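You operate a simulated robot arm through the tools that you are given. There is no shell and no other tool. Be economical: measure what you need, move in short steps, check, and stop when the job is done.

You are at the controls of a simulated two-armed robot. One attempt, no reset.

JOB
Pick up the slim white bottle with one hand, pass it to the other hand and put it on the ledge under the pendant. Set down upright: slim white bottle.

The check looks at the end state, three seconds after you hand in, the way a careful person would. Anything else that was tipped, shoved, dropped, spilled or broken makes it a failure.

ROBOT AND FRAMES
Two 7-joint arms with two-finger parallel grippers on one trunk, on a base that drives. Base frame: it is fixed to the floor where the robot stands at the start and does not move with it; the origin is under the middle of the robot, x ahead of it, y to its left, z up. Readings come in mm, rad, newtons and seconds.
The left shoulder is at the start at [50, 168, 1107], the right one opposite. With the tool pointing down near the work surface each hand reaches from about 220 to 660 mm from the robot's upright axis, wherever it stands, measured 20 degrees to its own side. Places, roughly: ledge under the pendant (21x19 cm) [-2200, 2640, 840]. Payload 1.57 kg a hand.
The TCP of each hand is the grasp point between the finger pads, 30 mm short of the fingertips. In the tool frame z runs along the fingers and y along their closing line. The gripper opens to 80 mm. The fingers are 17 mm wide and 12 mm thick; the gripper's body (40 by 82 mm) begins 80 mm behind the TCP.
Orientation is that of the tool frame in the base frame, as a unit quaternion [w, x, y, z]. With the fingers straight down and closing along the base's y, the tool's x points along the base's -x, its y along +y and its z along -z.

CONTROLS
- The arms move only by the tool step_arm. It takes "left_motion", "right_motion" or both (then of equal length, played together; a hand with none holds still); each is a list of rows, each a list of 7 numbers: the opening, from 0 (shut) to 1 (fully open), then the shift along the tool's x, y, z in units of 50 mm (1.0 is 50 mm), then the turn, a rotation vector about the tool's x, y, z in units of 5 degrees (1.0 is 5 degrees). In form: [[claw, dx, dy, dz, ax, ay, az], ...]. A call has 1 to 20 rows; each row shifts and turns the commanded pose from where the row before left it, along the tool's axes as they then stand. A call with a number of a shift or a turn outside -1 to 1 is refused whole. Each row takes 0.2 s and may step no farther than 50 mm and 0.15 rad from the row before; otherwise, or with a gripper value out of range, the whole call is refused. A pose out of reach is approached as far as the arm can. The call stops where the force on the tool passes 40 N (or 10 N more than at its start, if that is more) or the arm is blocked; 0.2 s more then pass. The fingers move at their own pace (about 45 mm/s each) and stop on an object; they squeeze with about 36 N. The grip force told is the motor's: it shows also when the fingers shut on nothing. Time passes only in rows, and 0.2 s behind the last, so rows that do not move let the fingers close. The reply holds the time, the measured pose of the TCP, the force on the tool along the base axes, the opening and the grip force, in the units named above and with some noise, with the torque about the TCP (base axes, N m) and any sound that the robot's microphone picked up, and new pictures: "pictures" is both (left out), scene, wrist or none (wrist: the cameras of the hands that moved).
- Cameras (640 x 400 px; columns grow to the right, rows downward): "scene" is now at [123.8, 2.2, 1312.2]; the picture's right is [0.05, -1.00, 0.00], its down [-0.62, -0.03, -0.79] and it looks along [0.79, 0.04, -0.62] (base axes); focal length 283 px, centre (320, 200). "left" rides on the left gripper at [72, 6, -122] in its tool frame; the picture's right is [-0.09, 1.00, 0.00], its down [-0.84, -0.08, -0.54] and it looks along [-0.54, -0.05, 0.84] (tool axes); focal length 238 px, centre (320, 200). "right" rides on the right gripper at [72, -6, -122] in its tool frame; the picture's right is [0.09, 1.00, 0.00], its down [-0.84, 0.08, -0.54] and it looks along [-0.54, 0.05, 0.84] (tool axes); focal length 238 px, centre (320, 200). There is no depth. A picture from a camera that has moved, and an enlarged one, comes with that camera's place and axes in the base frame and with its lens.
- lift_body(by): slides the trunk up (or, below 0, down) by that many mm; the arms and the scene camera ride with it, the base frame stays. It gives what a move gives, with no picture.
- roll_base(legs): drives the robot by 1 to 6 legs, each [ahead, left, turn to the left] in mm, mm and rad, along the robot's own axes; the way and the turn of a leg run together, so that a leg with both is an arc; at most 1500 mm and 3.142 rad a leg. The arms and the cameras ride along, it lands a little off, and it stops where it bumps. It gives what a move gives, and a new picture of the scene camera.
- head_to(pan, tilt): turns the head with the scene camera to pan (to the left, within 1.396 rad either way) and tilt (down, from -0.506 to 1.204), counted from straight ahead of the robot. It gives what a move gives, and a new picture of the scene camera.
- close_up(camera, box): a new picture of the part [left, top, right, bottom] of that camera's present view, enlarged. No time passes.
- hand_in(): hands the job in; it is judged then, once.

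Work in short steps. Places have to be worked out from the pictures, the camera data and where the tool is seen: move nearer, look again, correct. Check each grasp and each placing, and mend what went wrong. You have 120 turns and 260 pictures in all, those below and enlarged ones among them. Open the grippers and draw the arms clear of the work before you hand the job in, unless the task says otherwise; then end with one line.

The tools are called after ">>>" as a command line: name --argument value ..., lists and objects as JSON in quotes. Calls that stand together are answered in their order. step_arm: Moves the arms, as the interface text tells. Its arguments: {"type":"object","properties":{"left_motion":{"type":"array","items":{"type":"array","items":{"type":"number"}}},"right_motion":{"type":"array","items":{"type":"array","items":{"type":"number"}}},"pictures":{"type":"string","enum":["both","scene","wrist","none"]}},"required":[]} The other tools are called the same way: lift_body (by) slides the trunk up or down; roll_base (legs) drives the base; head_to (pan, tilt) turns the head that bears the scene camera; close_up (camera, box) takes an enlarged picture of a part of a camera's view; hand_in () hands the job in.

At the start:

```text
clock: 0.0
left_ee_pos: [360.8, 195.3, 1130.5]
left_tcp_rot: [0.0, 0.0, 1.0, -0.001]
left_force: [0.6, -0.1, 0.7]
left_torque: [-0.01, -0.01, 0.0]
left_width: 80.0
left_grasp_force: 0.0
right_ee_pos: [332.0, -100.4, 1074.3]
right_tcp_rot: [-0.001, 0.0, 1.0, 0.001]
right_force: [-1.1, 1.1, -0.1]
right_torque: [0.0, -0.01, -0.02]
right_width: 80.2
right_grasp_force: 0.1
trunk travel left (down, up): [-275.0, 168.0]
robot x, y, heading: [0.8, 0.6, 0.0]
head pan, tilt: [0.045, 0.663]
```

scene: 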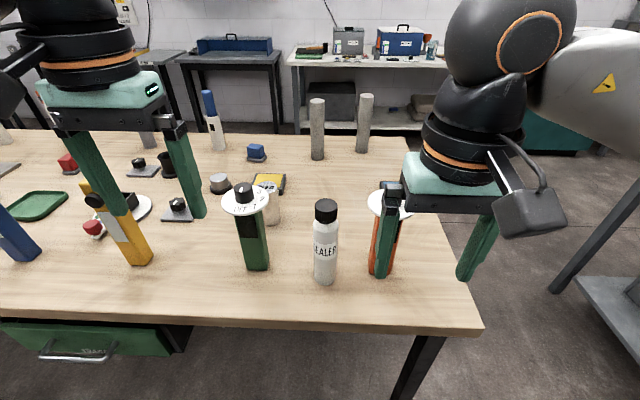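
right: 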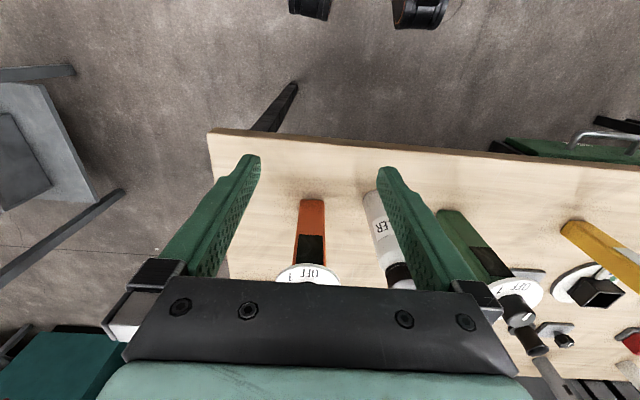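
left: 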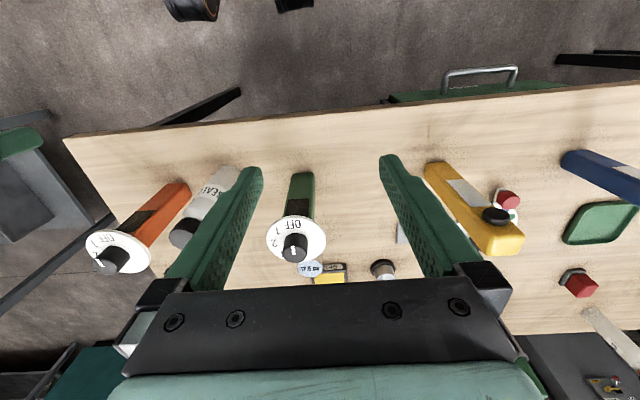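

I see a white "SEALER" bottle with a black cap near the front, and a white thing with a blue top at the back. I'll enlarge both to tell which is the slim white bottle.

>>> close_up --camera "scene" --box '[220, 160, 420, 290]'

>>> close_up --camera "scene" --box '[120, 70, 280, 170]'

>>> head_to --pan 1.39 --tilt 0.3

```text
3.08 times, centred on (320, 225) of scene
camera zoom: at [123.8, 2.2, 1312.2], right [0.05, -1.0, 0.0], down [-0.62, -0.03, -0.79], along [0.79, 0.04, -0.62], focal length 872 px, centre (320, 123)
```

zoom: 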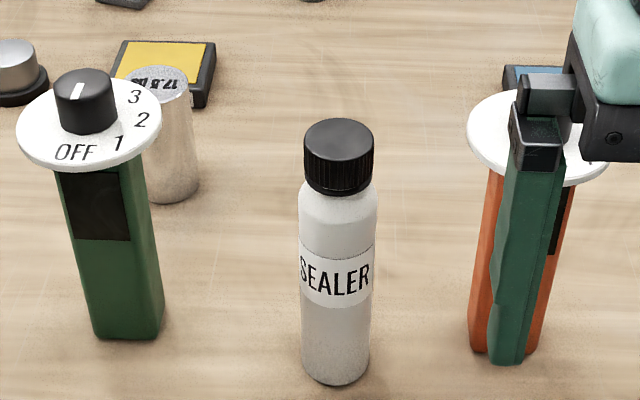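

```text
4.00 times, centred on (200, 120) of scene
camera zoom: at [123.8, 2.2, 1312.2], right [0.05, -1.0, 0.0], down [-0.62, -0.03, -0.79], along [0.79, 0.04, -0.62], focal length 1134 px, centre (800, 520)
```

zoom: 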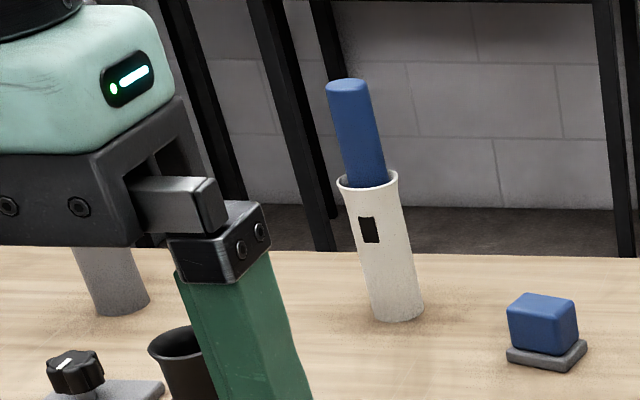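

```text
clock: 1.5
left_ee_pos: [360.6, 195.6, 1130.5]
left_tcp_rot: [0.0, 0.0, 1.0, -0.001]
left_force: [0.7, 0.7, 0.4]
left_torque: [0.0, 0.06, 0.02]
left_width: 79.8
left_grasp_force: 0.0
right_ee_pos: [332.8, -100.7, 1074.6]
right_tcp_rot: [-0.001, 0.0, 1.0, -0.001]
right_force: [0.6, -0.2, -0.1]
right_torque: [0.0, 0.01, 0.0]
right_width: 80.0
right_grasp_force: 0.1
trunk travel left (down, up): [-275.0, 168.0]
robot x, y, heading: [-0.4, -0.7, -0.0]
head pan, tilt: [1.389, 0.3]
camera scene: at [54.5, 90.1, 1345.2], right [0.98, -0.18, 0.0], down [-0.05, -0.29, -0.96], along [0.17, 0.94, -0.3], focal length 283 px, centre (320, 200)
```

scene: 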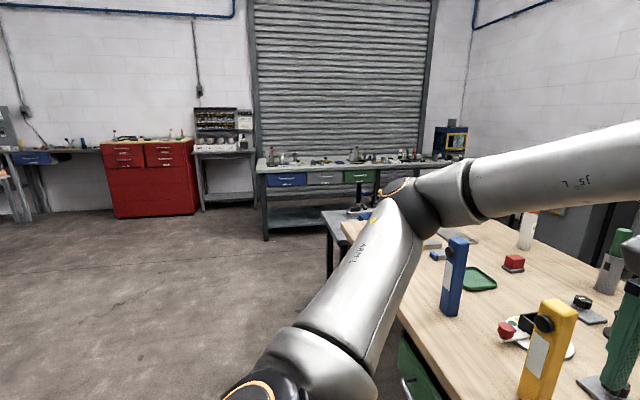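

The SEALER bottle is the target, at roughly (465, 10) with its base near z≈845 and its top near z≈1035. I'll raise the right hand, bring it short of the bottle, and look again.

>>> step_arm --right_motion '[[1, 0, 0, -0.9, 0, 0, 0], [1, 0, 0.7, -0.4, 0, 0, 0], [1, -0.4, 0.8, 0, 0, 0, 0], [1, -0.6, 0.6, 0, 0, 0, 0], [1, 0, 0, 0, 0, 0, 0]]' --pictures "wrist"

>>> head_to --pan 0.0 --tilt 0.663

```text
clock: 2.7
left_ee_pos: [361.5, 194.1, 1130.9]
left_tcp_rot: [0.0, 0.0, 1.0, 0.0]
left_force: [-0.2, -1.0, 0.5]
left_torque: [-0.04, 0.0, -0.03]
left_width: 79.8
left_grasp_force: 0.1
right_ee_pos: [382.2, 4.9, 1139.4]
right_tcp_rot: [-0.001, 0.001, 1.0, 0.0]
right_force: [0.4, -0.2, -0.8]
right_torque: [0.01, -0.05, 0.0]
right_width: 80.0
right_grasp_force: 0.1
trunk travel left (down, up): [-275.0, 168.0]
robot x, y, heading: [2.8, -1.3, -0.003]
head pan, tilt: [1.389, 0.3]
camera right: at [309.9, -0.4, 1262.9], right [-0.09, 1.0, 0.0], down [0.84, 0.08, 0.54], along [0.54, 0.05, -0.84], focal length 238 px, centre (320, 200)
```

right: 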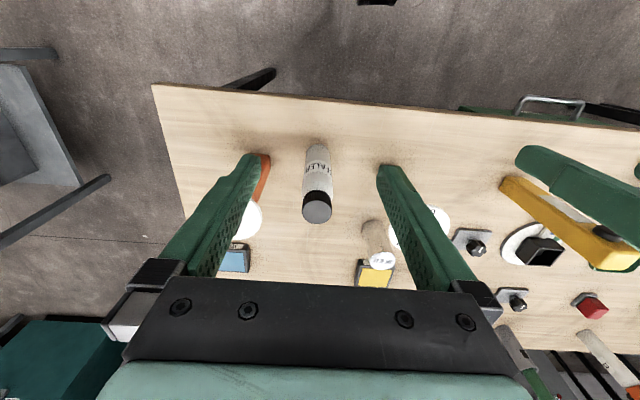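

```text
clock: 4.2
left_ee_pos: [362.8, 194.9, 1129.8]
left_tcp_rot: [0.0, 0.0, 1.0, -0.002]
left_force: [0.6, 0.2, 0.6]
left_torque: [0.01, 0.0, -0.04]
left_width: 79.7
left_grasp_force: 0.1
right_ee_pos: [382.1, 4.8, 1139.6]
right_tcp_rot: [-0.001, 0.0, 1.0, 0.0]
right_force: [0.4, 0.4, -0.5]
right_torque: [0.01, -0.01, 0.02]
right_width: 79.9
right_grasp_force: 0.1
trunk travel left (down, up): [-275.0, 168.0]
robot x, y, heading: [0.4, -2.3, 0.003]
head pan, tilt: [0.0, 0.663]
camera scene: at [123.9, -1.7, 1312.2], right [0.0, -1.0, 0.0], down [-0.62, 0.0, -0.79], along [0.79, 0.0, -0.62], focal length 283 px, centre (320, 200)
```

scene: 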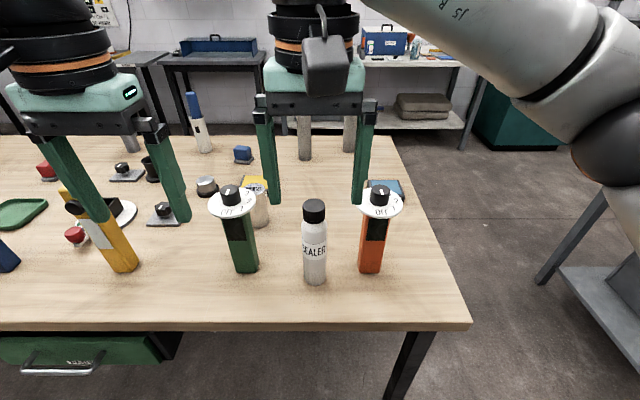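

Triangulating the scene and wrist views puts the cap top at about (479, 10, 1023) and the table at about z≈834. I'll move right over it while staying high, then check the centring.

>>> step_arm --right_motion '[[1, -0.97, 0.05, 0, 0, 0, 0], [1, -0.97, 0.05, 0, 0, 0, 0], [1, 0, 0, 0, 0, 0, 0]]'

```text
clock: 5.0
left_ee_pos: [360.8, 195.2, 1130.9]
left_tcp_rot: [0.0, 0.0, 1.0, -0.001]
left_force: [0.1, -0.6, 0.4]
left_torque: [0.0, 0.0, -0.02]
left_width: 80.0
left_grasp_force: 0.0
right_ee_pos: [478.8, 10.0, 1139.3]
right_tcp_rot: [0.0, -0.001, 1.0, 0.0]
right_force: [0.2, -0.6, 0.8]
right_torque: [-0.04, -0.01, -0.01]
right_width: 80.0
right_grasp_force: 0.1
trunk travel left (down, up): [-275.0, 168.0]
robot x, y, heading: [1.1, -2.7, -0.004]
head pan, tilt: [0.0, 0.663]
camera scene: at [123.8, -1.9, 1312.2], right [0.0, -1.0, 0.0], down [-0.62, 0.0, -0.79], along [0.79, 0.0, -0.62], focal length 283 px, centre (320, 200)
camera right: at [406.7, 4.6, 1262.0], right [-0.09, 1.0, 0.0], down [0.84, 0.08, 0.54], along [0.54, 0.05, -0.84], focal length 238 px, centre (320, 200)
```

scene: 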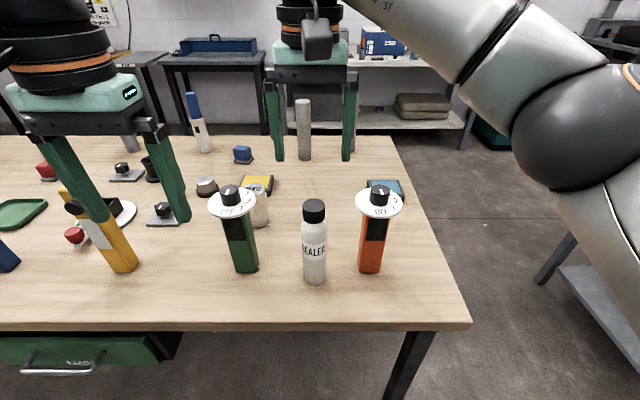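
right: 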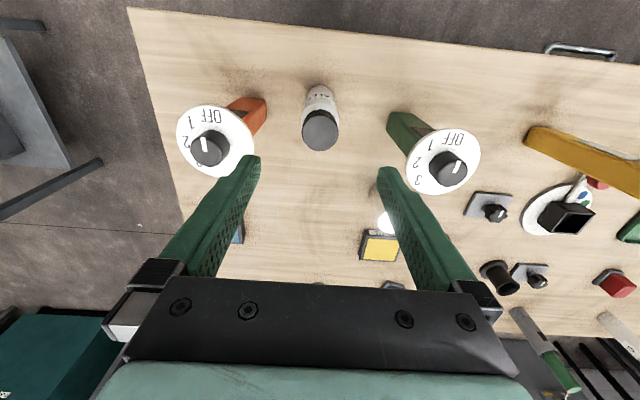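

The wrist view agrees with (478, 11), and the neighbouring discs leave about 20 mm clear of the open fingers. I'll go down 90 mm and look.

>>> step_arm --right_motion '[[1, 0, 0, 0.6, 0, 0, 0], [1, 0, 0, 0.6, 0, 0, 0], [1, 0, 0, 0.6, 0, 0, 0], [1, 0, 0, 0, 0, 0, 0]]'

```text
clock: 6.0
left_ee_pos: [361.5, 194.9, 1130.8]
left_tcp_rot: [0.0, 0.001, 1.0, -0.001]
left_force: [-0.2, 0.1, -0.2]
left_torque: [-0.02, 0.0, 0.01]
left_width: 79.9
left_grasp_force: 0.0
right_ee_pos: [479.5, 10.4, 1049.6]
right_tcp_rot: [0.0, 0.0, 1.0, 0.0]
right_force: [-0.3, 0.2, 0.1]
right_torque: [0.01, 0.02, 0.04]
right_width: 80.0
right_grasp_force: 0.0
trunk travel left (down, up): [-275.0, 168.0]
robot x, y, heading: [0.7, 0.2, 0.005]
head pan, tilt: [0.0, 0.663]
camera scene: at [123.8, -1.7, 1312.2], right [0.0, -1.0, 0.0], down [-0.62, 0.0, -0.79], along [0.79, 0.0, -0.62], focal length 283 px, centre (320, 200)
camera right: at [406.7, 4.5, 1172.6], right [-0.09, 1.0, 0.0], down [0.84, 0.08, 0.54], along [0.54, 0.05, -0.84], focal length 238 px, centre (320, 200)
```

scene: 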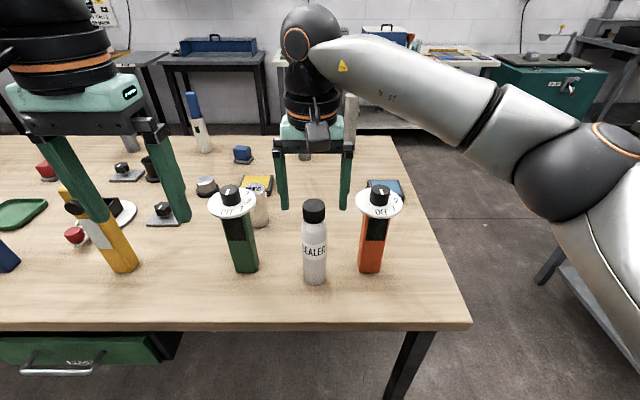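
right: 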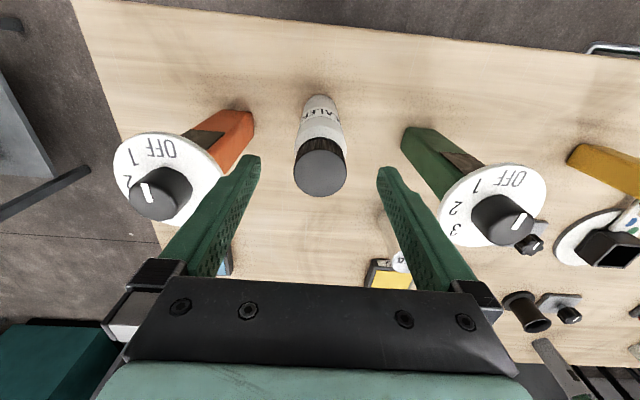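

The cap top lines up with the TCP's vertical line and sits about 26 mm below the TCP. I'll descend a further 68 mm so the pads are on the upper body.

>>> step_arm --right_motion '[[1, 0, 0, 0.45, 0, 0, 0], [1, 0, 0, 0.45, 0, 0, 0], [1, 0, 0, 0.45, 0, 0, 0], [1, 0, 0, 0, 0, 0, 0]]'

```text
clock: 7.0
left_ee_pos: [362.0, 195.8, 1130.0]
left_tcp_rot: [0.0, 0.0, 1.0, -0.001]
left_force: [0.1, -0.2, 0.0]
left_torque: [0.0, -0.03, -0.02]
left_width: 80.0
left_grasp_force: 0.0
right_ee_pos: [480.3, 8.6, 980.6]
right_tcp_rot: [-0.001, 0.0, 1.0, 0.001]
right_force: [0.2, -0.2, 0.4]
right_torque: [0.01, 0.02, 0.0]
right_width: 79.9
right_grasp_force: 0.1
trunk travel left (down, up): [-275.0, 168.0]
robot x, y, heading: [-0.4, 0.7, -0.005]
head pan, tilt: [0.0, 0.663]
camera scene: at [123.9, -1.7, 1312.2], right [0.0, -1.0, 0.0], down [-0.62, 0.0, -0.79], along [0.79, 0.0, -0.62], focal length 283 px, centre (320, 200)
camera right: at [407.5, 3.7, 1105.0], right [-0.09, 1.0, 0.0], down [0.84, 0.08, 0.54], along [0.54, 0.05, -0.84], focal length 238 px, centre (320, 200)
```

scene: 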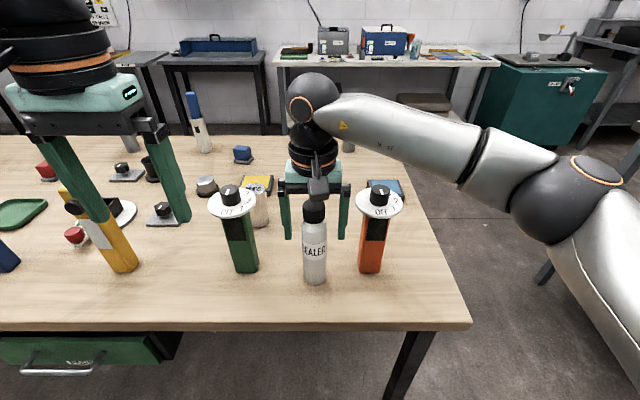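
right: 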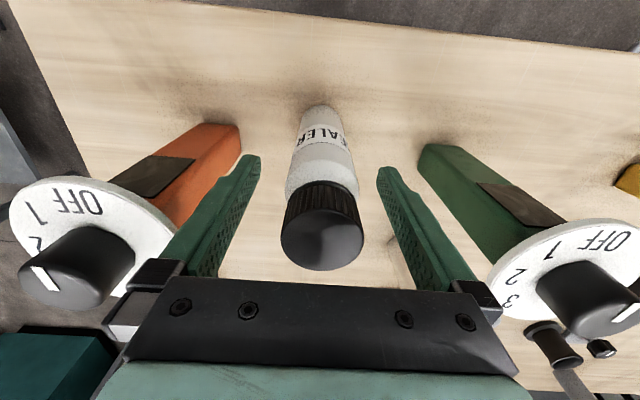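

The bottle lies between the pads, centred within a few mm and with about 42 mm above the TCP. I'll close the right gripper.

>>> step_arm --right_motion '[[0, 0, 0, 0, 0, 0, 0], [0, 0, 0, 0, 0, 0, 0], [0, 0, 0, 0, 0, 0, 0], [0, 0, 0, 0, 0, 0, 0], [0, 0, 0, 0, 0, 0, 0]]' --pictures "wrist"

```text
clock: 8.2
left_ee_pos: [362.1, 194.8, 1131.3]
left_tcp_rot: [0.0, -0.001, 1.0, -0.001]
left_force: [-1.0, -0.1, 0.1]
left_torque: [0.0, -0.02, -0.02]
left_width: 80.3
left_grasp_force: 0.1
right_ee_pos: [480.6, 9.6, 981.8]
right_tcp_rot: [-0.001, 0.0, 1.0, 0.0]
right_force: [-0.6, -0.4, -0.7]
right_torque: [0.06, 0.04, 0.0]
right_width: 43.1
right_grasp_force: 35.7
trunk travel left (down, up): [-275.0, 168.0]
robot x, y, heading: [-1.0, 3.1, -0.002]
head pan, tilt: [0.0, 0.663]
camera right: at [407.5, 3.7, 1105.4], right [-0.09, 1.0, 0.0], down [0.84, 0.08, 0.54], along [0.54, 0.05, -0.84], focal length 238 px, centre (320, 200)
```

right: 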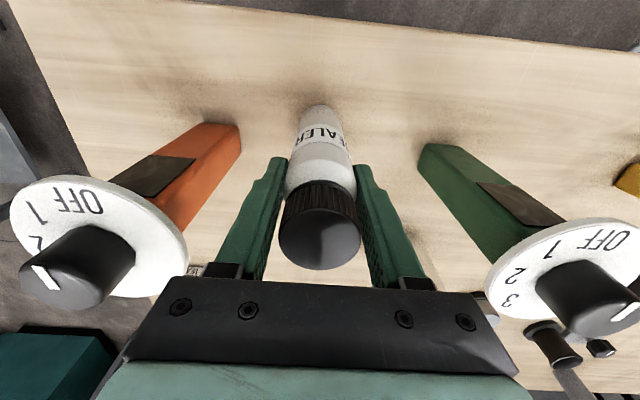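

The gripper stopped at 43 mm with 36 N, so the body is held. I'll lift straight up.

>>> step_arm --right_motion '[[0, 0, 0, -0.3, 0, 0, 0], [0, 0, 0, -0.6, 0, 0, 0], [0, 0, 0, -0.8, 0, 0, 0], [0, 0, 0, -0.8, 0, 0, 0], [0, 0, 0, -0.8, 0, 0, 0], [0, 0, 0, -0.7, 0, 0, 0], [0, 0, 0, 0, 0, 0, 0]]'

```text
clock: 9.8
left_ee_pos: [361.6, 194.9, 1129.8]
left_tcp_rot: [0.001, 0.001, 1.0, 0.0]
left_force: [0.3, 0.8, -1.1]
left_torque: [-0.02, -0.02, 0.0]
left_width: 80.1
left_grasp_force: 0.0
right_ee_pos: [480.1, 8.0, 1182.6]
right_tcp_rot: [0.0, 0.0, 1.0, -0.001]
right_force: [-0.3, -0.3, -1.6]
right_torque: [0.0, 0.01, 0.0]
right_width: 43.1
right_grasp_force: 35.5
trunk travel left (down, up): [-275.0, 168.0]
robot x, y, heading: [1.3, -1.7, -0.001]
head pan, tilt: [0.0, 0.663]
camera scene: at [124.3, -1.9, 1312.1], right [0.0, -1.0, 0.0], down [-0.62, 0.0, -0.79], along [0.79, 0.0, -0.62], focal length 283 px, centre (320, 200)
camera right: at [407.6, 3.7, 1306.1], right [-0.09, 1.0, 0.0], down [0.84, 0.08, 0.54], along [0.54, 0.05, -0.84], focal length 238 px, centre (320, 200)
```

scene: 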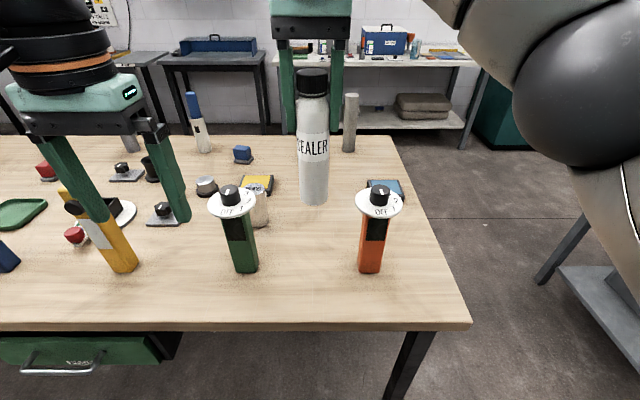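
right: 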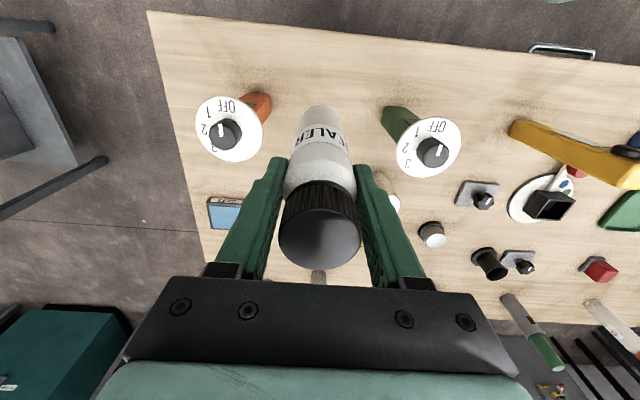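

The bottle is off the table and hanging straight, with its base at about z≈1033. Now I'll spin the left hand −90° about its axis, so it can later tilt to a horizontal side grasp with its camera on top.

>>> step_arm --left_motion '[[1, 0, 0.7, 0, 0, 0, -1], [1, 0, 0, 0, 0, 0, -1], [1, 0, 0, 0, 0, 0, -1], [1, 0, 0, 0, 0, 0, -1], [1, 0, 0, 0, 0, 0, -1], [1, 0, 0, 0, 0, 0, -1], [1, 0, 0, 0, 0, 0, -1], [1, 0, 0, 0, 0, 0, -1], [1, 0, 0, 0, 0, 0, -1], [1, 0, 0, 0, 0, 0, -1], [1, 0, 0, 0, 0, 0, -1], [1, 0, 0, 0, 0, 0, -1], [1, 0, 0, 0, 0, 0, -1], [1, 0, 0, 0, 0, 0, -1], [1, 0, 0, 0, 0, 0, -1], [1, 0, 0, 0, 0, 0, -1], [1, 0, 0, 0, 0, 0, -1], [1, 0, 0, 0, 0, 0, -1], [1, 0, 0, 0, 0, 0, 0]]' --pictures "scene"

```text
clock: 13.8
left_ee_pos: [361.4, 231.1, 1130.8]
left_tcp_rot: [0.002, 0.708, -0.706, 0.0]
left_force: [0.5, 0.1, 0.6]
left_torque: [0.01, 0.02, -0.02]
left_width: 80.0
left_grasp_force: 0.1
right_ee_pos: [480.2, 9.8, 1182.1]
right_tcp_rot: [-0.001, 0.0, 1.0, 0.0]
right_force: [0.5, 0.6, -1.3]
right_torque: [-0.07, 0.0, -0.01]
right_width: 43.0
right_grasp_force: 35.7
trunk travel left (down, up): [-275.0, 168.0]
robot x, y, heading: [1.6, 3.1, 0.001]
head pan, tilt: [0.0, 0.663]
camera scene: at [124.0, -1.7, 1312.2], right [0.0, -1.0, 0.0], down [-0.62, 0.0, -0.79], along [0.79, 0.0, -0.62], focal length 283 px, centre (320, 200)
```

scene: 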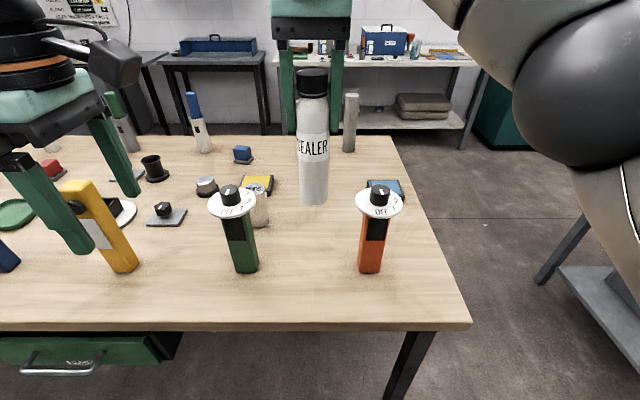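

The spin came out right (tool x along −y). Next I tilt +90° about tool y to point the left fingers to the robot's right.

>>> step_arm --left_motion '[[1, 0, 0, 0, 0, 1, 0], [1, 0, 0, 0, 0, 1, 0], [1, 0, 0, 0, 0, 1, 0], [1, 0, 0, 0, 0, 1, 0], [1, 0, 0, 0, 0, 1, 0], [1, 0, 0, 0, 0, 1, 0], [1, 0, 0, 0, 0, 1, 0], [1, 0, 0, 0, 0, 1, 0], [1, 0, 0, 0, 0, 1, 0], [1, 0, 0, 0, 0, 1, 0], [1, 0, 0, 0, 0, 1, 0], [1, 0, 0, 0, 0, 1, 0], [1, 0, 0, 0, 0, 1, 0], [1, 0, 0, 0, 0, 1, 0], [1, 0, 0, 0, 0, 1, 0], [1, 0, 0, 0, 0, 1, 0], [1, 0, 0, 0, 0, 1, 0], [1, 0, 0, 0, 0, 1, 0], [1, 0, 0, 0, 0, 0, 0]]'

```text
clock: 17.8
left_ee_pos: [361.7, 229.6, 1130.9]
left_tcp_rot: [0.5, 0.5, -0.5, 0.501]
left_force: [0.2, 0.8, 0.0]
left_torque: [0.01, 0.04, -0.02]
left_width: 80.0
left_grasp_force: 0.1
right_ee_pos: [480.3, 9.4, 1181.6]
right_tcp_rot: [0.0, 0.0, 1.0, 0.0]
right_force: [-0.5, -0.2, -1.6]
right_torque: [-0.06, -0.02, 0.01]
right_width: 43.0
right_grasp_force: 35.9
trunk travel left (down, up): [-275.0, 168.0]
robot x, y, heading: [0.9, 0.6, -0.0]
head pan, tilt: [0.0, 0.663]
camera scene: at [124.0, -1.7, 1312.2], right [0.0, -1.0, 0.0], down [-0.62, 0.0, -0.79], along [0.79, 0.0, -0.62], focal length 283 px, centre (320, 200)
camera left: at [354.6, 353.9, 1203.4], right [-1.0, 0.0, -0.09], down [0.08, 0.54, -0.84], along [0.05, -0.84, -0.54], focal length 238 px, centre (320, 200)
```

scene: 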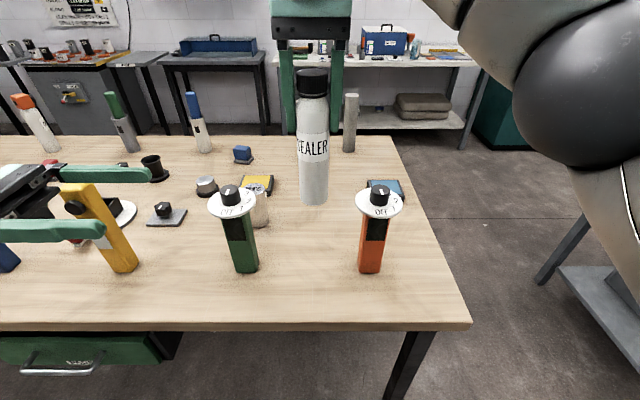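
left: 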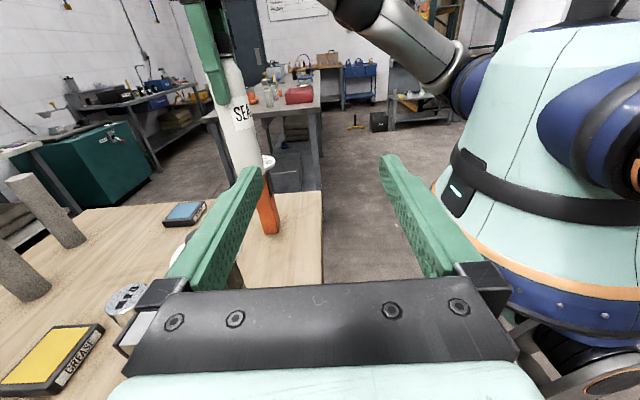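

The left hand now points to −y with its camera on top. I'll raise the right hand 40 mm and draw it back to x≈430 while the left aligns to the same x, still about 200 mm to the side.

>>> step_arm --right_motion '[[0, 0.3, 0, -0.3, 0, 0, 0], [0, 0.4, 0, -0.3, 0, 0, 0], [0, 0.3, 0, -0.2, 0, 0, 0], [0, 0, 0, 0, 0, 0, 0]]' --left_motion '[[1, 0, -0.5, 0, 0, 0, 0], [1, 0, -0.5, 0, 0, 0, 0], [1, 0, -0.37, 0, 0, 0, 0], [1, 0, 0, 0, 0, 0, 0]]'

```text
clock: 18.8
left_ee_pos: [429.7, 228.8, 1131.5]
left_tcp_rot: [-0.5, -0.5, 0.501, -0.5]
left_force: [0.5, -0.1, 0.3]
left_torque: [0.0, 0.01, 0.01]
left_width: 80.2
left_grasp_force: 0.0
right_ee_pos: [428.9, 9.5, 1221.6]
right_tcp_rot: [-0.001, 0.0, 1.0, 0.0]
right_force: [-0.3, 0.2, -1.5]
right_torque: [-0.02, -0.02, 0.01]
right_width: 43.1
right_grasp_force: 35.9
trunk travel left (down, up): [-275.0, 168.0]
robot x, y, heading: [-1.7, -0.5, -0.0]
head pan, tilt: [0.0, 0.663]
camera scene: at [124.0, -1.6, 1312.2], right [0.0, -1.0, 0.0], down [-0.62, 0.0, -0.79], along [0.79, 0.0, -0.62], focal length 283 px, centre (320, 200)
camera right: at [357.4, 3.5, 1345.3], right [-0.09, 1.0, 0.0], down [0.84, 0.08, 0.54], along [0.54, 0.05, -0.84], focal length 238 px, centre (320, 200)
camera left: at [422.8, 354.0, 1203.8], right [-1.0, 0.0, -0.09], down [0.08, 0.54, -0.84], along [0.05, -0.84, -0.54], focal length 238 px, centre (320, 200)
```

scene: 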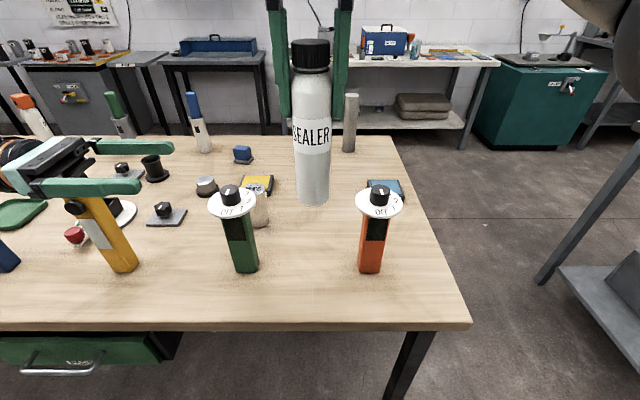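
right: 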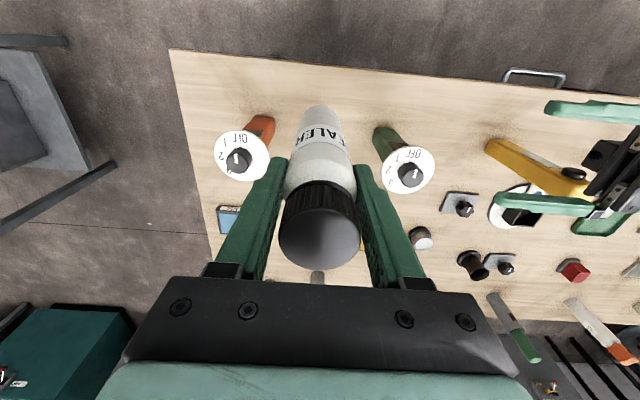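
left: 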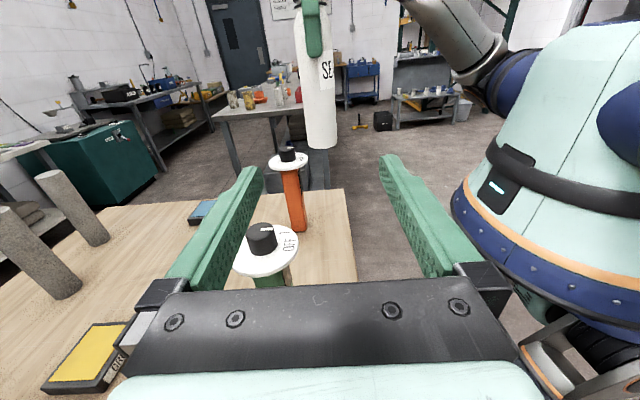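

The left hand is centred on the bottle in x, and the bottle's base is at z≈1075. I'll approach along −y, stop short and check.

>>> step_arm --left_motion '[[1, 0, 0, 0.8, 0, 0, 0], [1, 0, 0, 0.8, 0, 0, 0], [1, 0, 0, 0.8, 0, 0, 0], [1, 0, 0, 0.6, 0, 0, 0], [1, 0, 0, 0, 0, 0, 0]]'

```text
clock: 20.0
left_ee_pos: [428.8, 80.5, 1131.3]
left_tcp_rot: [0.5, 0.5, -0.5, 0.5]
left_force: [-0.7, 1.0, 0.2]
left_torque: [-0.01, -0.02, 0.01]
left_width: 80.0
left_grasp_force: 0.1
right_ee_pos: [429.7, 9.1, 1221.7]
right_tcp_rot: [-0.001, 0.0, 1.0, 0.0]
right_force: [-0.4, 0.0, -1.2]
right_torque: [0.0, -0.02, 0.0]
right_width: 43.0
right_grasp_force: 36.0
trunk travel left (down, up): [-275.0, 168.0]
robot x, y, heading: [-0.5, 2.9, -0.009]
head pan, tilt: [0.0, 0.663]
camera scene: at [124.0, -1.6, 1312.2], right [0.0, -1.0, 0.0], down [-0.62, 0.0, -0.79], along [0.79, 0.0, -0.62], focal length 283 px, centre (320, 200)
camera left: at [423.0, 204.1, 1203.9], right [-1.0, 0.0, -0.09], down [0.08, 0.54, -0.84], along [0.05, -0.84, -0.54], focal length 238 px, centre (320, 200)
```

scene: 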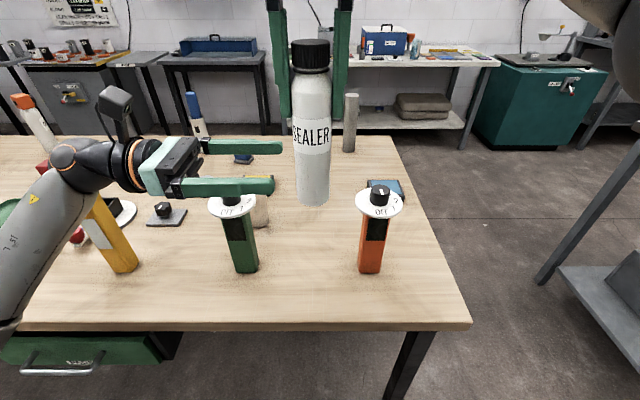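
left: 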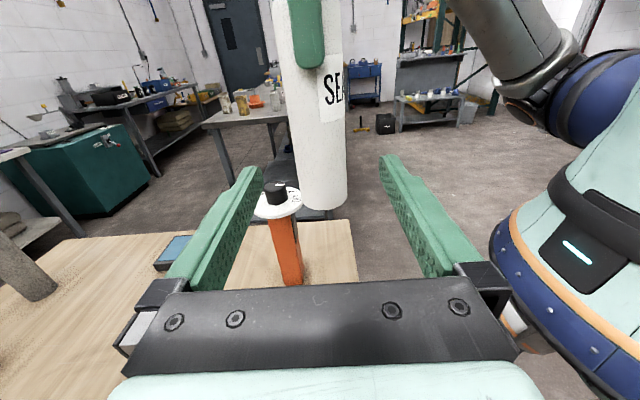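

Everything's centred and the right fingertips are well above the left fingers. I'll advance the last 71 mm.

>>> step_arm --left_motion '[[1, 0, 0, 0.5, 0, 0, 0], [1, 0, 0, 0.5, 0, 0, 0], [1, 0, 0, 0.42, 0, 0, 0], [1, 0, 0, 0, 0, 0, 0]]'

```text
clock: 21.0
left_ee_pos: [428.9, 9.0, 1130.5]
left_tcp_rot: [0.5, 0.499, -0.5, 0.501]
left_force: [1.0, -1.0, 0.5]
left_torque: [0.02, -0.03, 0.01]
left_width: 80.3
left_grasp_force: 0.0
right_ee_pos: [428.6, 8.4, 1223.3]
right_tcp_rot: [-0.001, 0.0, 1.0, 0.0]
right_force: [0.6, -0.6, -1.3]
right_torque: [0.0, 0.02, 0.03]
right_width: 42.7
right_grasp_force: 36.0
trunk travel left (down, up): [-275.0, 168.0]
robot x, y, heading: [4.3, -3.3, -0.0]
head pan, tilt: [0.0, 0.663]
camera scene: at [124.0, -1.6, 1312.2], right [0.0, -1.0, 0.0], down [-0.62, 0.0, -0.79], along [0.79, 0.0, -0.62], focal length 283 px, centre (320, 200)
camera left: at [423.0, 133.4, 1203.6], right [-1.0, 0.0, -0.09], down [0.08, 0.54, -0.84], along [0.05, -0.84, -0.54], focal length 238 px, centre (320, 200)
```

scene: 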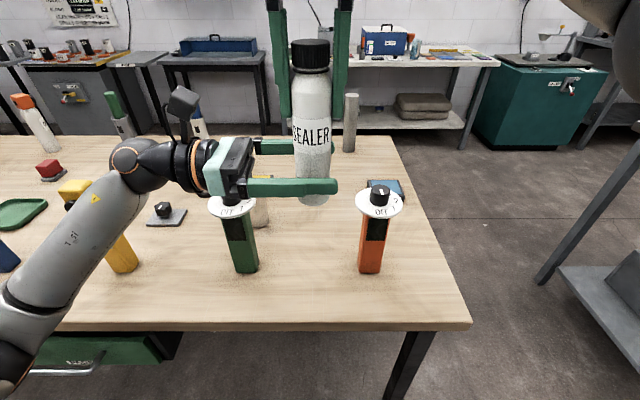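
left: 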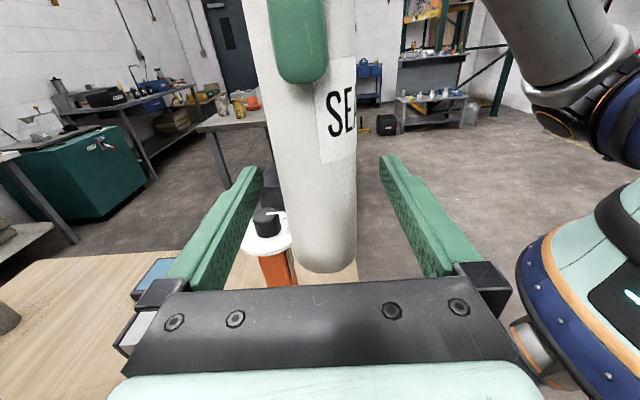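

The bottle stands between the left pads, so I'll close the left hand and check the grip before the right lets go.

>>> step_arm --left_motion '[[0, 0, 0, 0, 0, 0, 0], [0, 0, 0, 0, 0, 0, 0], [0, 0, 0, 0, 0, 0, 0], [0, 0, 0, 0, 0, 0, 0], [0, 0, 0, 0, 0, 0, 0]]' --pictures "wrist"

```text
clock: 22.2
left_ee_pos: [430.1, 9.5, 1130.1]
left_tcp_rot: [0.5, 0.5, -0.499, 0.501]
left_force: [2.3, -2.0, 1.0]
left_torque: [0.06, 0.36, 0.04]
left_width: 42.8
left_grasp_force: 35.5
right_ee_pos: [429.6, 9.7, 1222.2]
right_tcp_rot: [0.0, 0.0, 1.0, 0.0]
right_force: [-3.4, 1.3, -3.3]
right_torque: [0.07, -0.12, -0.06]
right_width: 43.2
right_grasp_force: 36.2
trunk travel left (down, up): [-275.0, 168.0]
robot x, y, heading: [-0.3, 2.3, 0.004]
head pan, tilt: [0.0, 0.663]
camera left: at [423.3, 133.7, 1203.5], right [-1.0, 0.0, -0.09], down [0.08, 0.54, -0.84], along [0.05, -0.84, -0.54], focal length 238 px, centre (320, 200)
```

left: 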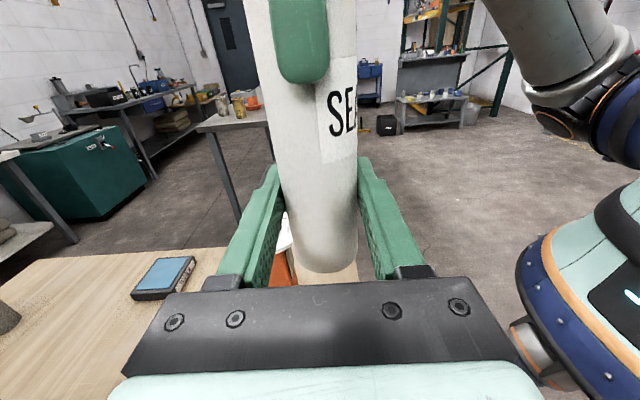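

Both hands hold it (left 42.8 mm at 36 N). I'll open the right hand, then lift it straight up.

>>> step_arm --right_motion '[[1, 0, 0, 0, 0, 0, 0], [1, 0, 0, 0, 0, 0, 0], [1, 0, 0, 0, 0, 0, 0], [1, 0, 0, -0.6, 0, 0, 0], [1, 0, 0, -0.8, 0, 0, 0], [1, 0, 0, -0.8, 0, 0, 0], [1, 0, 0, 0, 0, 0, 0]]'

```text
clock: 23.8
left_ee_pos: [430.7, 9.8, 1131.4]
left_tcp_rot: [0.5, 0.5, -0.499, 0.5]
left_force: [0.2, -0.7, 0.2]
left_torque: [0.0, -0.01, -0.01]
left_width: 42.4
left_grasp_force: 35.9
right_ee_pos: [404.4, -8.6, 1277.2]
right_tcp_rot: [-0.003, 0.001, 1.0, 0.001]
right_force: [0.3, -0.2, 0.6]
right_torque: [0.0, 0.01, 0.0]
right_width: 80.1
right_grasp_force: 0.2
right hand out of reach, approached as far as the arm can: row 4, 5, 6
trunk travel left (down, up): [-275.0, 168.0]
robot x, y, heading: [-2.7, -0.2, -0.0]
head pan, tilt: [0.0, 0.663]
camera scene: at [126.6, -9.2, 1318.3], right [-0.08, -1.0, 0.0], down [-0.56, 0.05, -0.83], along [0.83, -0.07, -0.56], focal length 283 px, centre (320, 200)
camera right: at [332.3, -14.7, 1400.6], right [-0.09, 1.0, 0.0], down [0.84, 0.07, 0.54], along [0.53, 0.05, -0.84], focal length 238 px, centre (320, 200)
```

scene: 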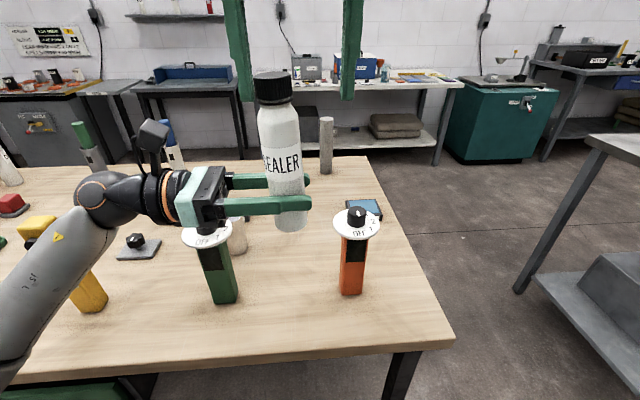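
right: 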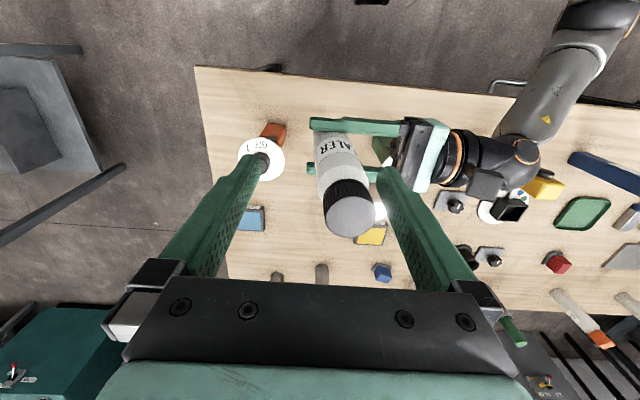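

The right hand hit its reach limit but the fingers are clear of the cap, and the left holds the bottle alone. I'll back the right hand off toward the robot and then out to its own side and down.

>>> step_arm --right_motion '[[1, 0.5, 0, 0, 0, 0, 0], [1, 0.7, 0, 0.3, 0, 0, 0], [1, 0, -0.7, 0.6, 0, 0, 0], [1, 0, -0.7, 0.6, 0, 0, 0], [1, 0, -0.7, 0.6, 0, 0, 0], [1, 0, -0.5, 0.6, 0, 0, 0], [1, 0, 0, 0, 0, 0, 0]]'

```text
clock: 25.4
left_ee_pos: [429.7, 10.5, 1130.4]
left_tcp_rot: [0.5, 0.5, -0.498, 0.502]
left_force: [0.2, 0.5, -0.2]
left_torque: [-0.03, 0.03, 0.01]
left_width: 42.3
left_grasp_force: 36.0
right_ee_pos: [342.3, -136.9, 1144.8]
right_tcp_rot: [-0.001, 0.001, 1.0, 0.0]
right_force: [-0.1, 0.2, -0.4]
right_torque: [0.03, -0.02, -0.01]
right_width: 80.0
right_grasp_force: 0.0
trunk travel left (down, up): [-275.0, 168.0]
robot x, y, heading: [0.1, -2.3, -0.001]
head pan, tilt: [0.0, 0.663]
camera scene: at [123.9, -1.6, 1312.2], right [0.0, -1.0, 0.0], down [-0.62, 0.0, -0.79], along [0.79, 0.0, -0.62], focal length 283 px, centre (320, 200)
camera right: at [269.4, -143.5, 1268.3], right [-0.09, 1.0, 0.0], down [0.84, 0.08, 0.54], along [0.54, 0.05, -0.84], focal length 238 px, centre (320, 200)
```

scene: 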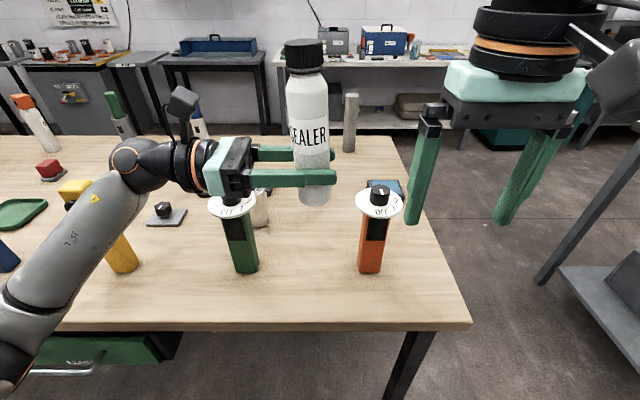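
right: 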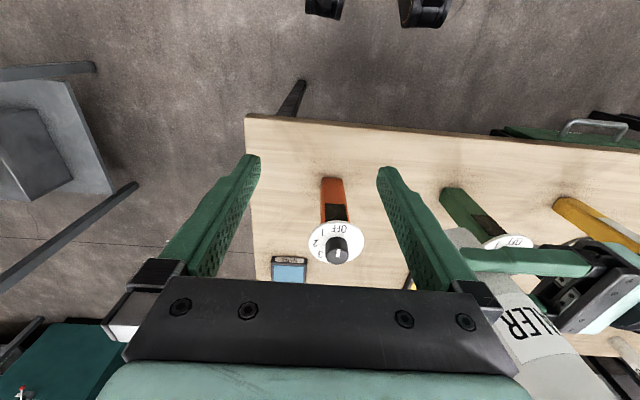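

The pass is done: the left hand holds the bottle alone, upright. Now I'll back away from the table and turn left to look for the ledge.

>>> roll_base --legs '[[-480, 0, 0], [0, 0, 1.2]]'

>>> head_to --pan 0.9 --tilt 0.3

```text
clock: 31.3
left_ee_pos: [-330.7, 404.9, 1131.3]
left_tcp_rot: [0.13, 0.695, -0.13, 0.696]
left_force: [0.2, 0.4, 0.4]
left_torque: [0.02, -0.02, 0.01]
left_width: 42.0
left_grasp_force: 35.5
right_ee_pos: [-224.0, 270.2, 1143.6]
right_tcp_rot: [0.0, -0.565, 0.825, 0.0]
right_force: [-0.4, -0.6, -0.6]
right_torque: [0.01, -0.01, 0.02]
right_width: 79.9
right_grasp_force: 0.0
trunk travel left (down, up): [-275.0, 168.0]
robot x, y, heading: [-474.4, 3.4, 1.198]
head pan, tilt: [0.0, 0.663]
camera scene: at [-433.3, 117.1, 1312.2], right [0.93, -0.36, 0.0], down [-0.22, -0.57, -0.79], along [0.28, 0.73, -0.62], focal length 283 px, centre (320, 200)
```

scene: 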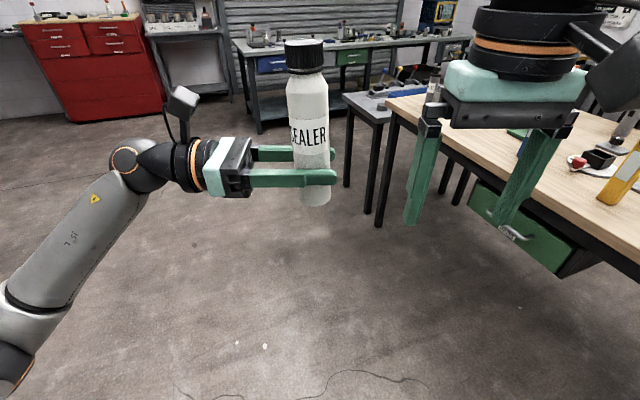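

```text
clock: 32.5
left_ee_pos: [-329.8, 405.3, 1131.8]
left_tcp_rot: [0.129, 0.695, -0.129, 0.695]
left_force: [0.4, 0.5, -0.8]
left_torque: [-0.01, 0.02, 0.0]
left_width: 42.3
left_grasp_force: 36.4
right_ee_pos: [-225.2, 269.9, 1145.2]
right_tcp_rot: [-0.001, -0.565, 0.825, -0.001]
right_force: [0.1, 0.3, -0.1]
right_torque: [0.0, -0.02, -0.05]
right_width: 80.0
right_grasp_force: 0.0
trunk travel left (down, up): [-275.0, 168.0]
robot x, y, heading: [-479.2, -1.6, 1.203]
head pan, tilt: [0.901, 0.3]
camera scene: at [-511.7, 117.1, 1345.1], right [0.86, 0.51, 0.0], down [0.15, -0.26, -0.96], along [-0.48, 0.82, -0.3], focal length 283 px, centre (320, 200)
```

scene: 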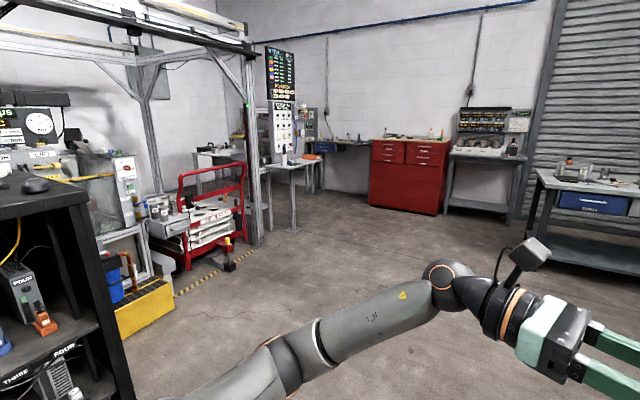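

The ledge should project to about (305, 160), the small stand by the control boards. I'll enlarge that area.

>>> close_up --camera "scene" --box '[190, 40, 390, 250]'

```text
1.90 times, centred on (290, 145) of scene
camera zoom: at [-511.7, 117.1, 1345.1], right [0.86, 0.51, 0.0], down [0.15, -0.26, -0.96], along [-0.48, 0.82, -0.3], focal length 540 px, centre (377, 305)
```

zoom: 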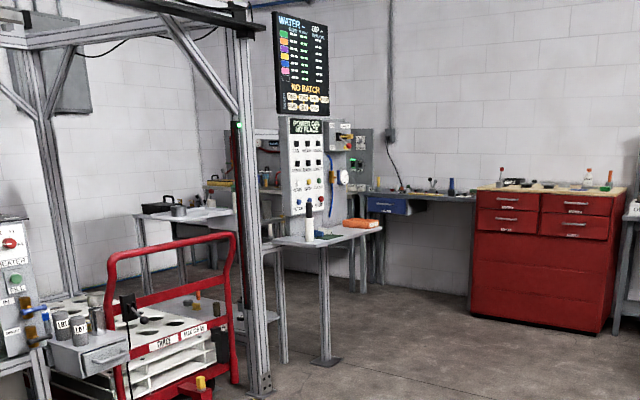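

The target stand is next to a tall panel, with a gantry post to its left. I'll drive part way, keeping right of the post, and look again.

>>> roll_base --legs '[[0, 0, 0.75], [1300, 0, 0]]'

>>> head_to --pan 0.3 --tilt 0.3

```text
clock: 41.0
left_ee_pos: [-1122.7, 1601.1, 1130.8]
left_tcp_rot: [-0.133, 0.694, 0.133, 0.695]
left_force: [0.0, -0.3, -0.3]
left_torque: [0.0, -0.02, 0.02]
left_width: 42.5
left_grasp_force: 36.2
right_ee_pos: [-954.3, 1574.0, 1144.8]
right_tcp_rot: [0.0, 0.826, -0.564, 0.001]
right_force: [-0.3, 1.0, 0.3]
right_torque: [0.02, 0.0, -0.01]
right_width: 80.0
right_grasp_force: 0.2
trunk travel left (down, up): [-275.0, 168.0]
robot x, y, heading: [-954.7, 1205.0, 1.942]
head pan, tilt: [0.901, 0.3]
camera scene: at [-1062.6, 1267.7, 1345.2], right [0.29, 0.96, 0.0], down [0.28, -0.09, -0.96], along [-0.91, 0.28, -0.3], focal length 283 px, centre (320, 200)
```

scene: 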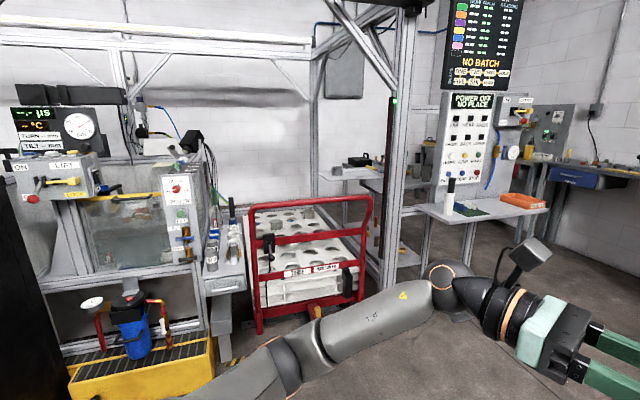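

```text
clock: 42.0
left_ee_pos: [-1124.1, 1600.8, 1131.0]
left_tcp_rot: [-0.132, 0.694, 0.132, 0.695]
left_force: [0.3, -0.1, 0.1]
left_torque: [0.01, 0.04, -0.01]
left_width: 42.5
left_grasp_force: 36.3
right_ee_pos: [-952.8, 1573.4, 1145.8]
right_tcp_rot: [0.001, 0.826, -0.564, 0.001]
right_force: [0.1, 0.0, -0.9]
right_torque: [0.02, 0.0, 0.05]
right_width: 80.1
right_grasp_force: 0.1
trunk travel left (down, up): [-275.0, 168.0]
robot x, y, heading: [-954.6, 1201.9, 1.948]
head pan, tilt: [0.3, 0.3]
camera scene: at [-1031.7, 1313.3, 1345.2], right [0.78, 0.63, 0.0], down [0.19, -0.23, -0.96], along [-0.6, 0.74, -0.3], focal length 283 px, centre (320, 200)
```

scene: 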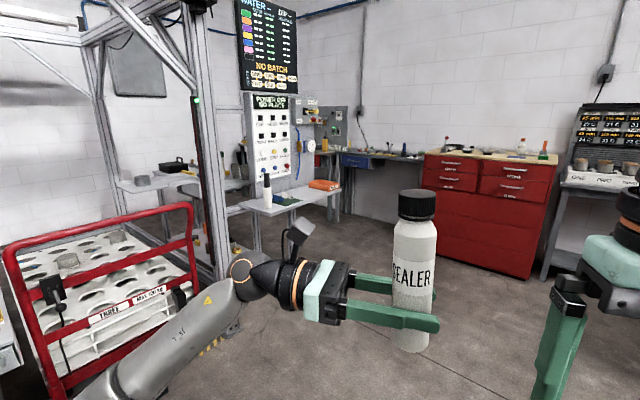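

The ledge point projects to about (308, 194). I'll zoom in there.

>>> close_up --camera "scene" --box '[220, 80, 360, 260]'

```text
2.22 times, centred on (290, 170) of scene
camera zoom: at [-1031.7, 1313.3, 1345.2], right [0.78, 0.63, 0.0], down [0.19, -0.23, -0.96], along [-0.6, 0.74, -0.3], focal length 630 px, centre (387, 267)
```

zoom: 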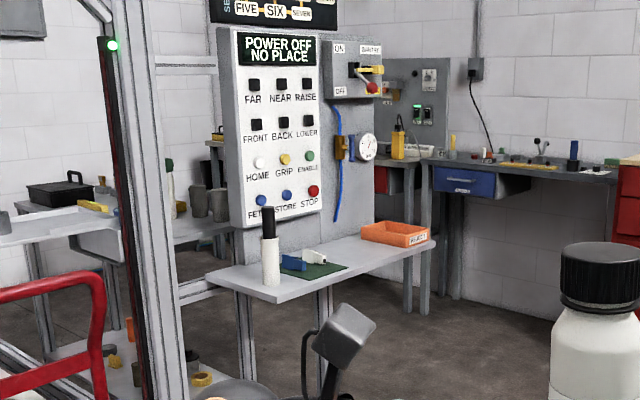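

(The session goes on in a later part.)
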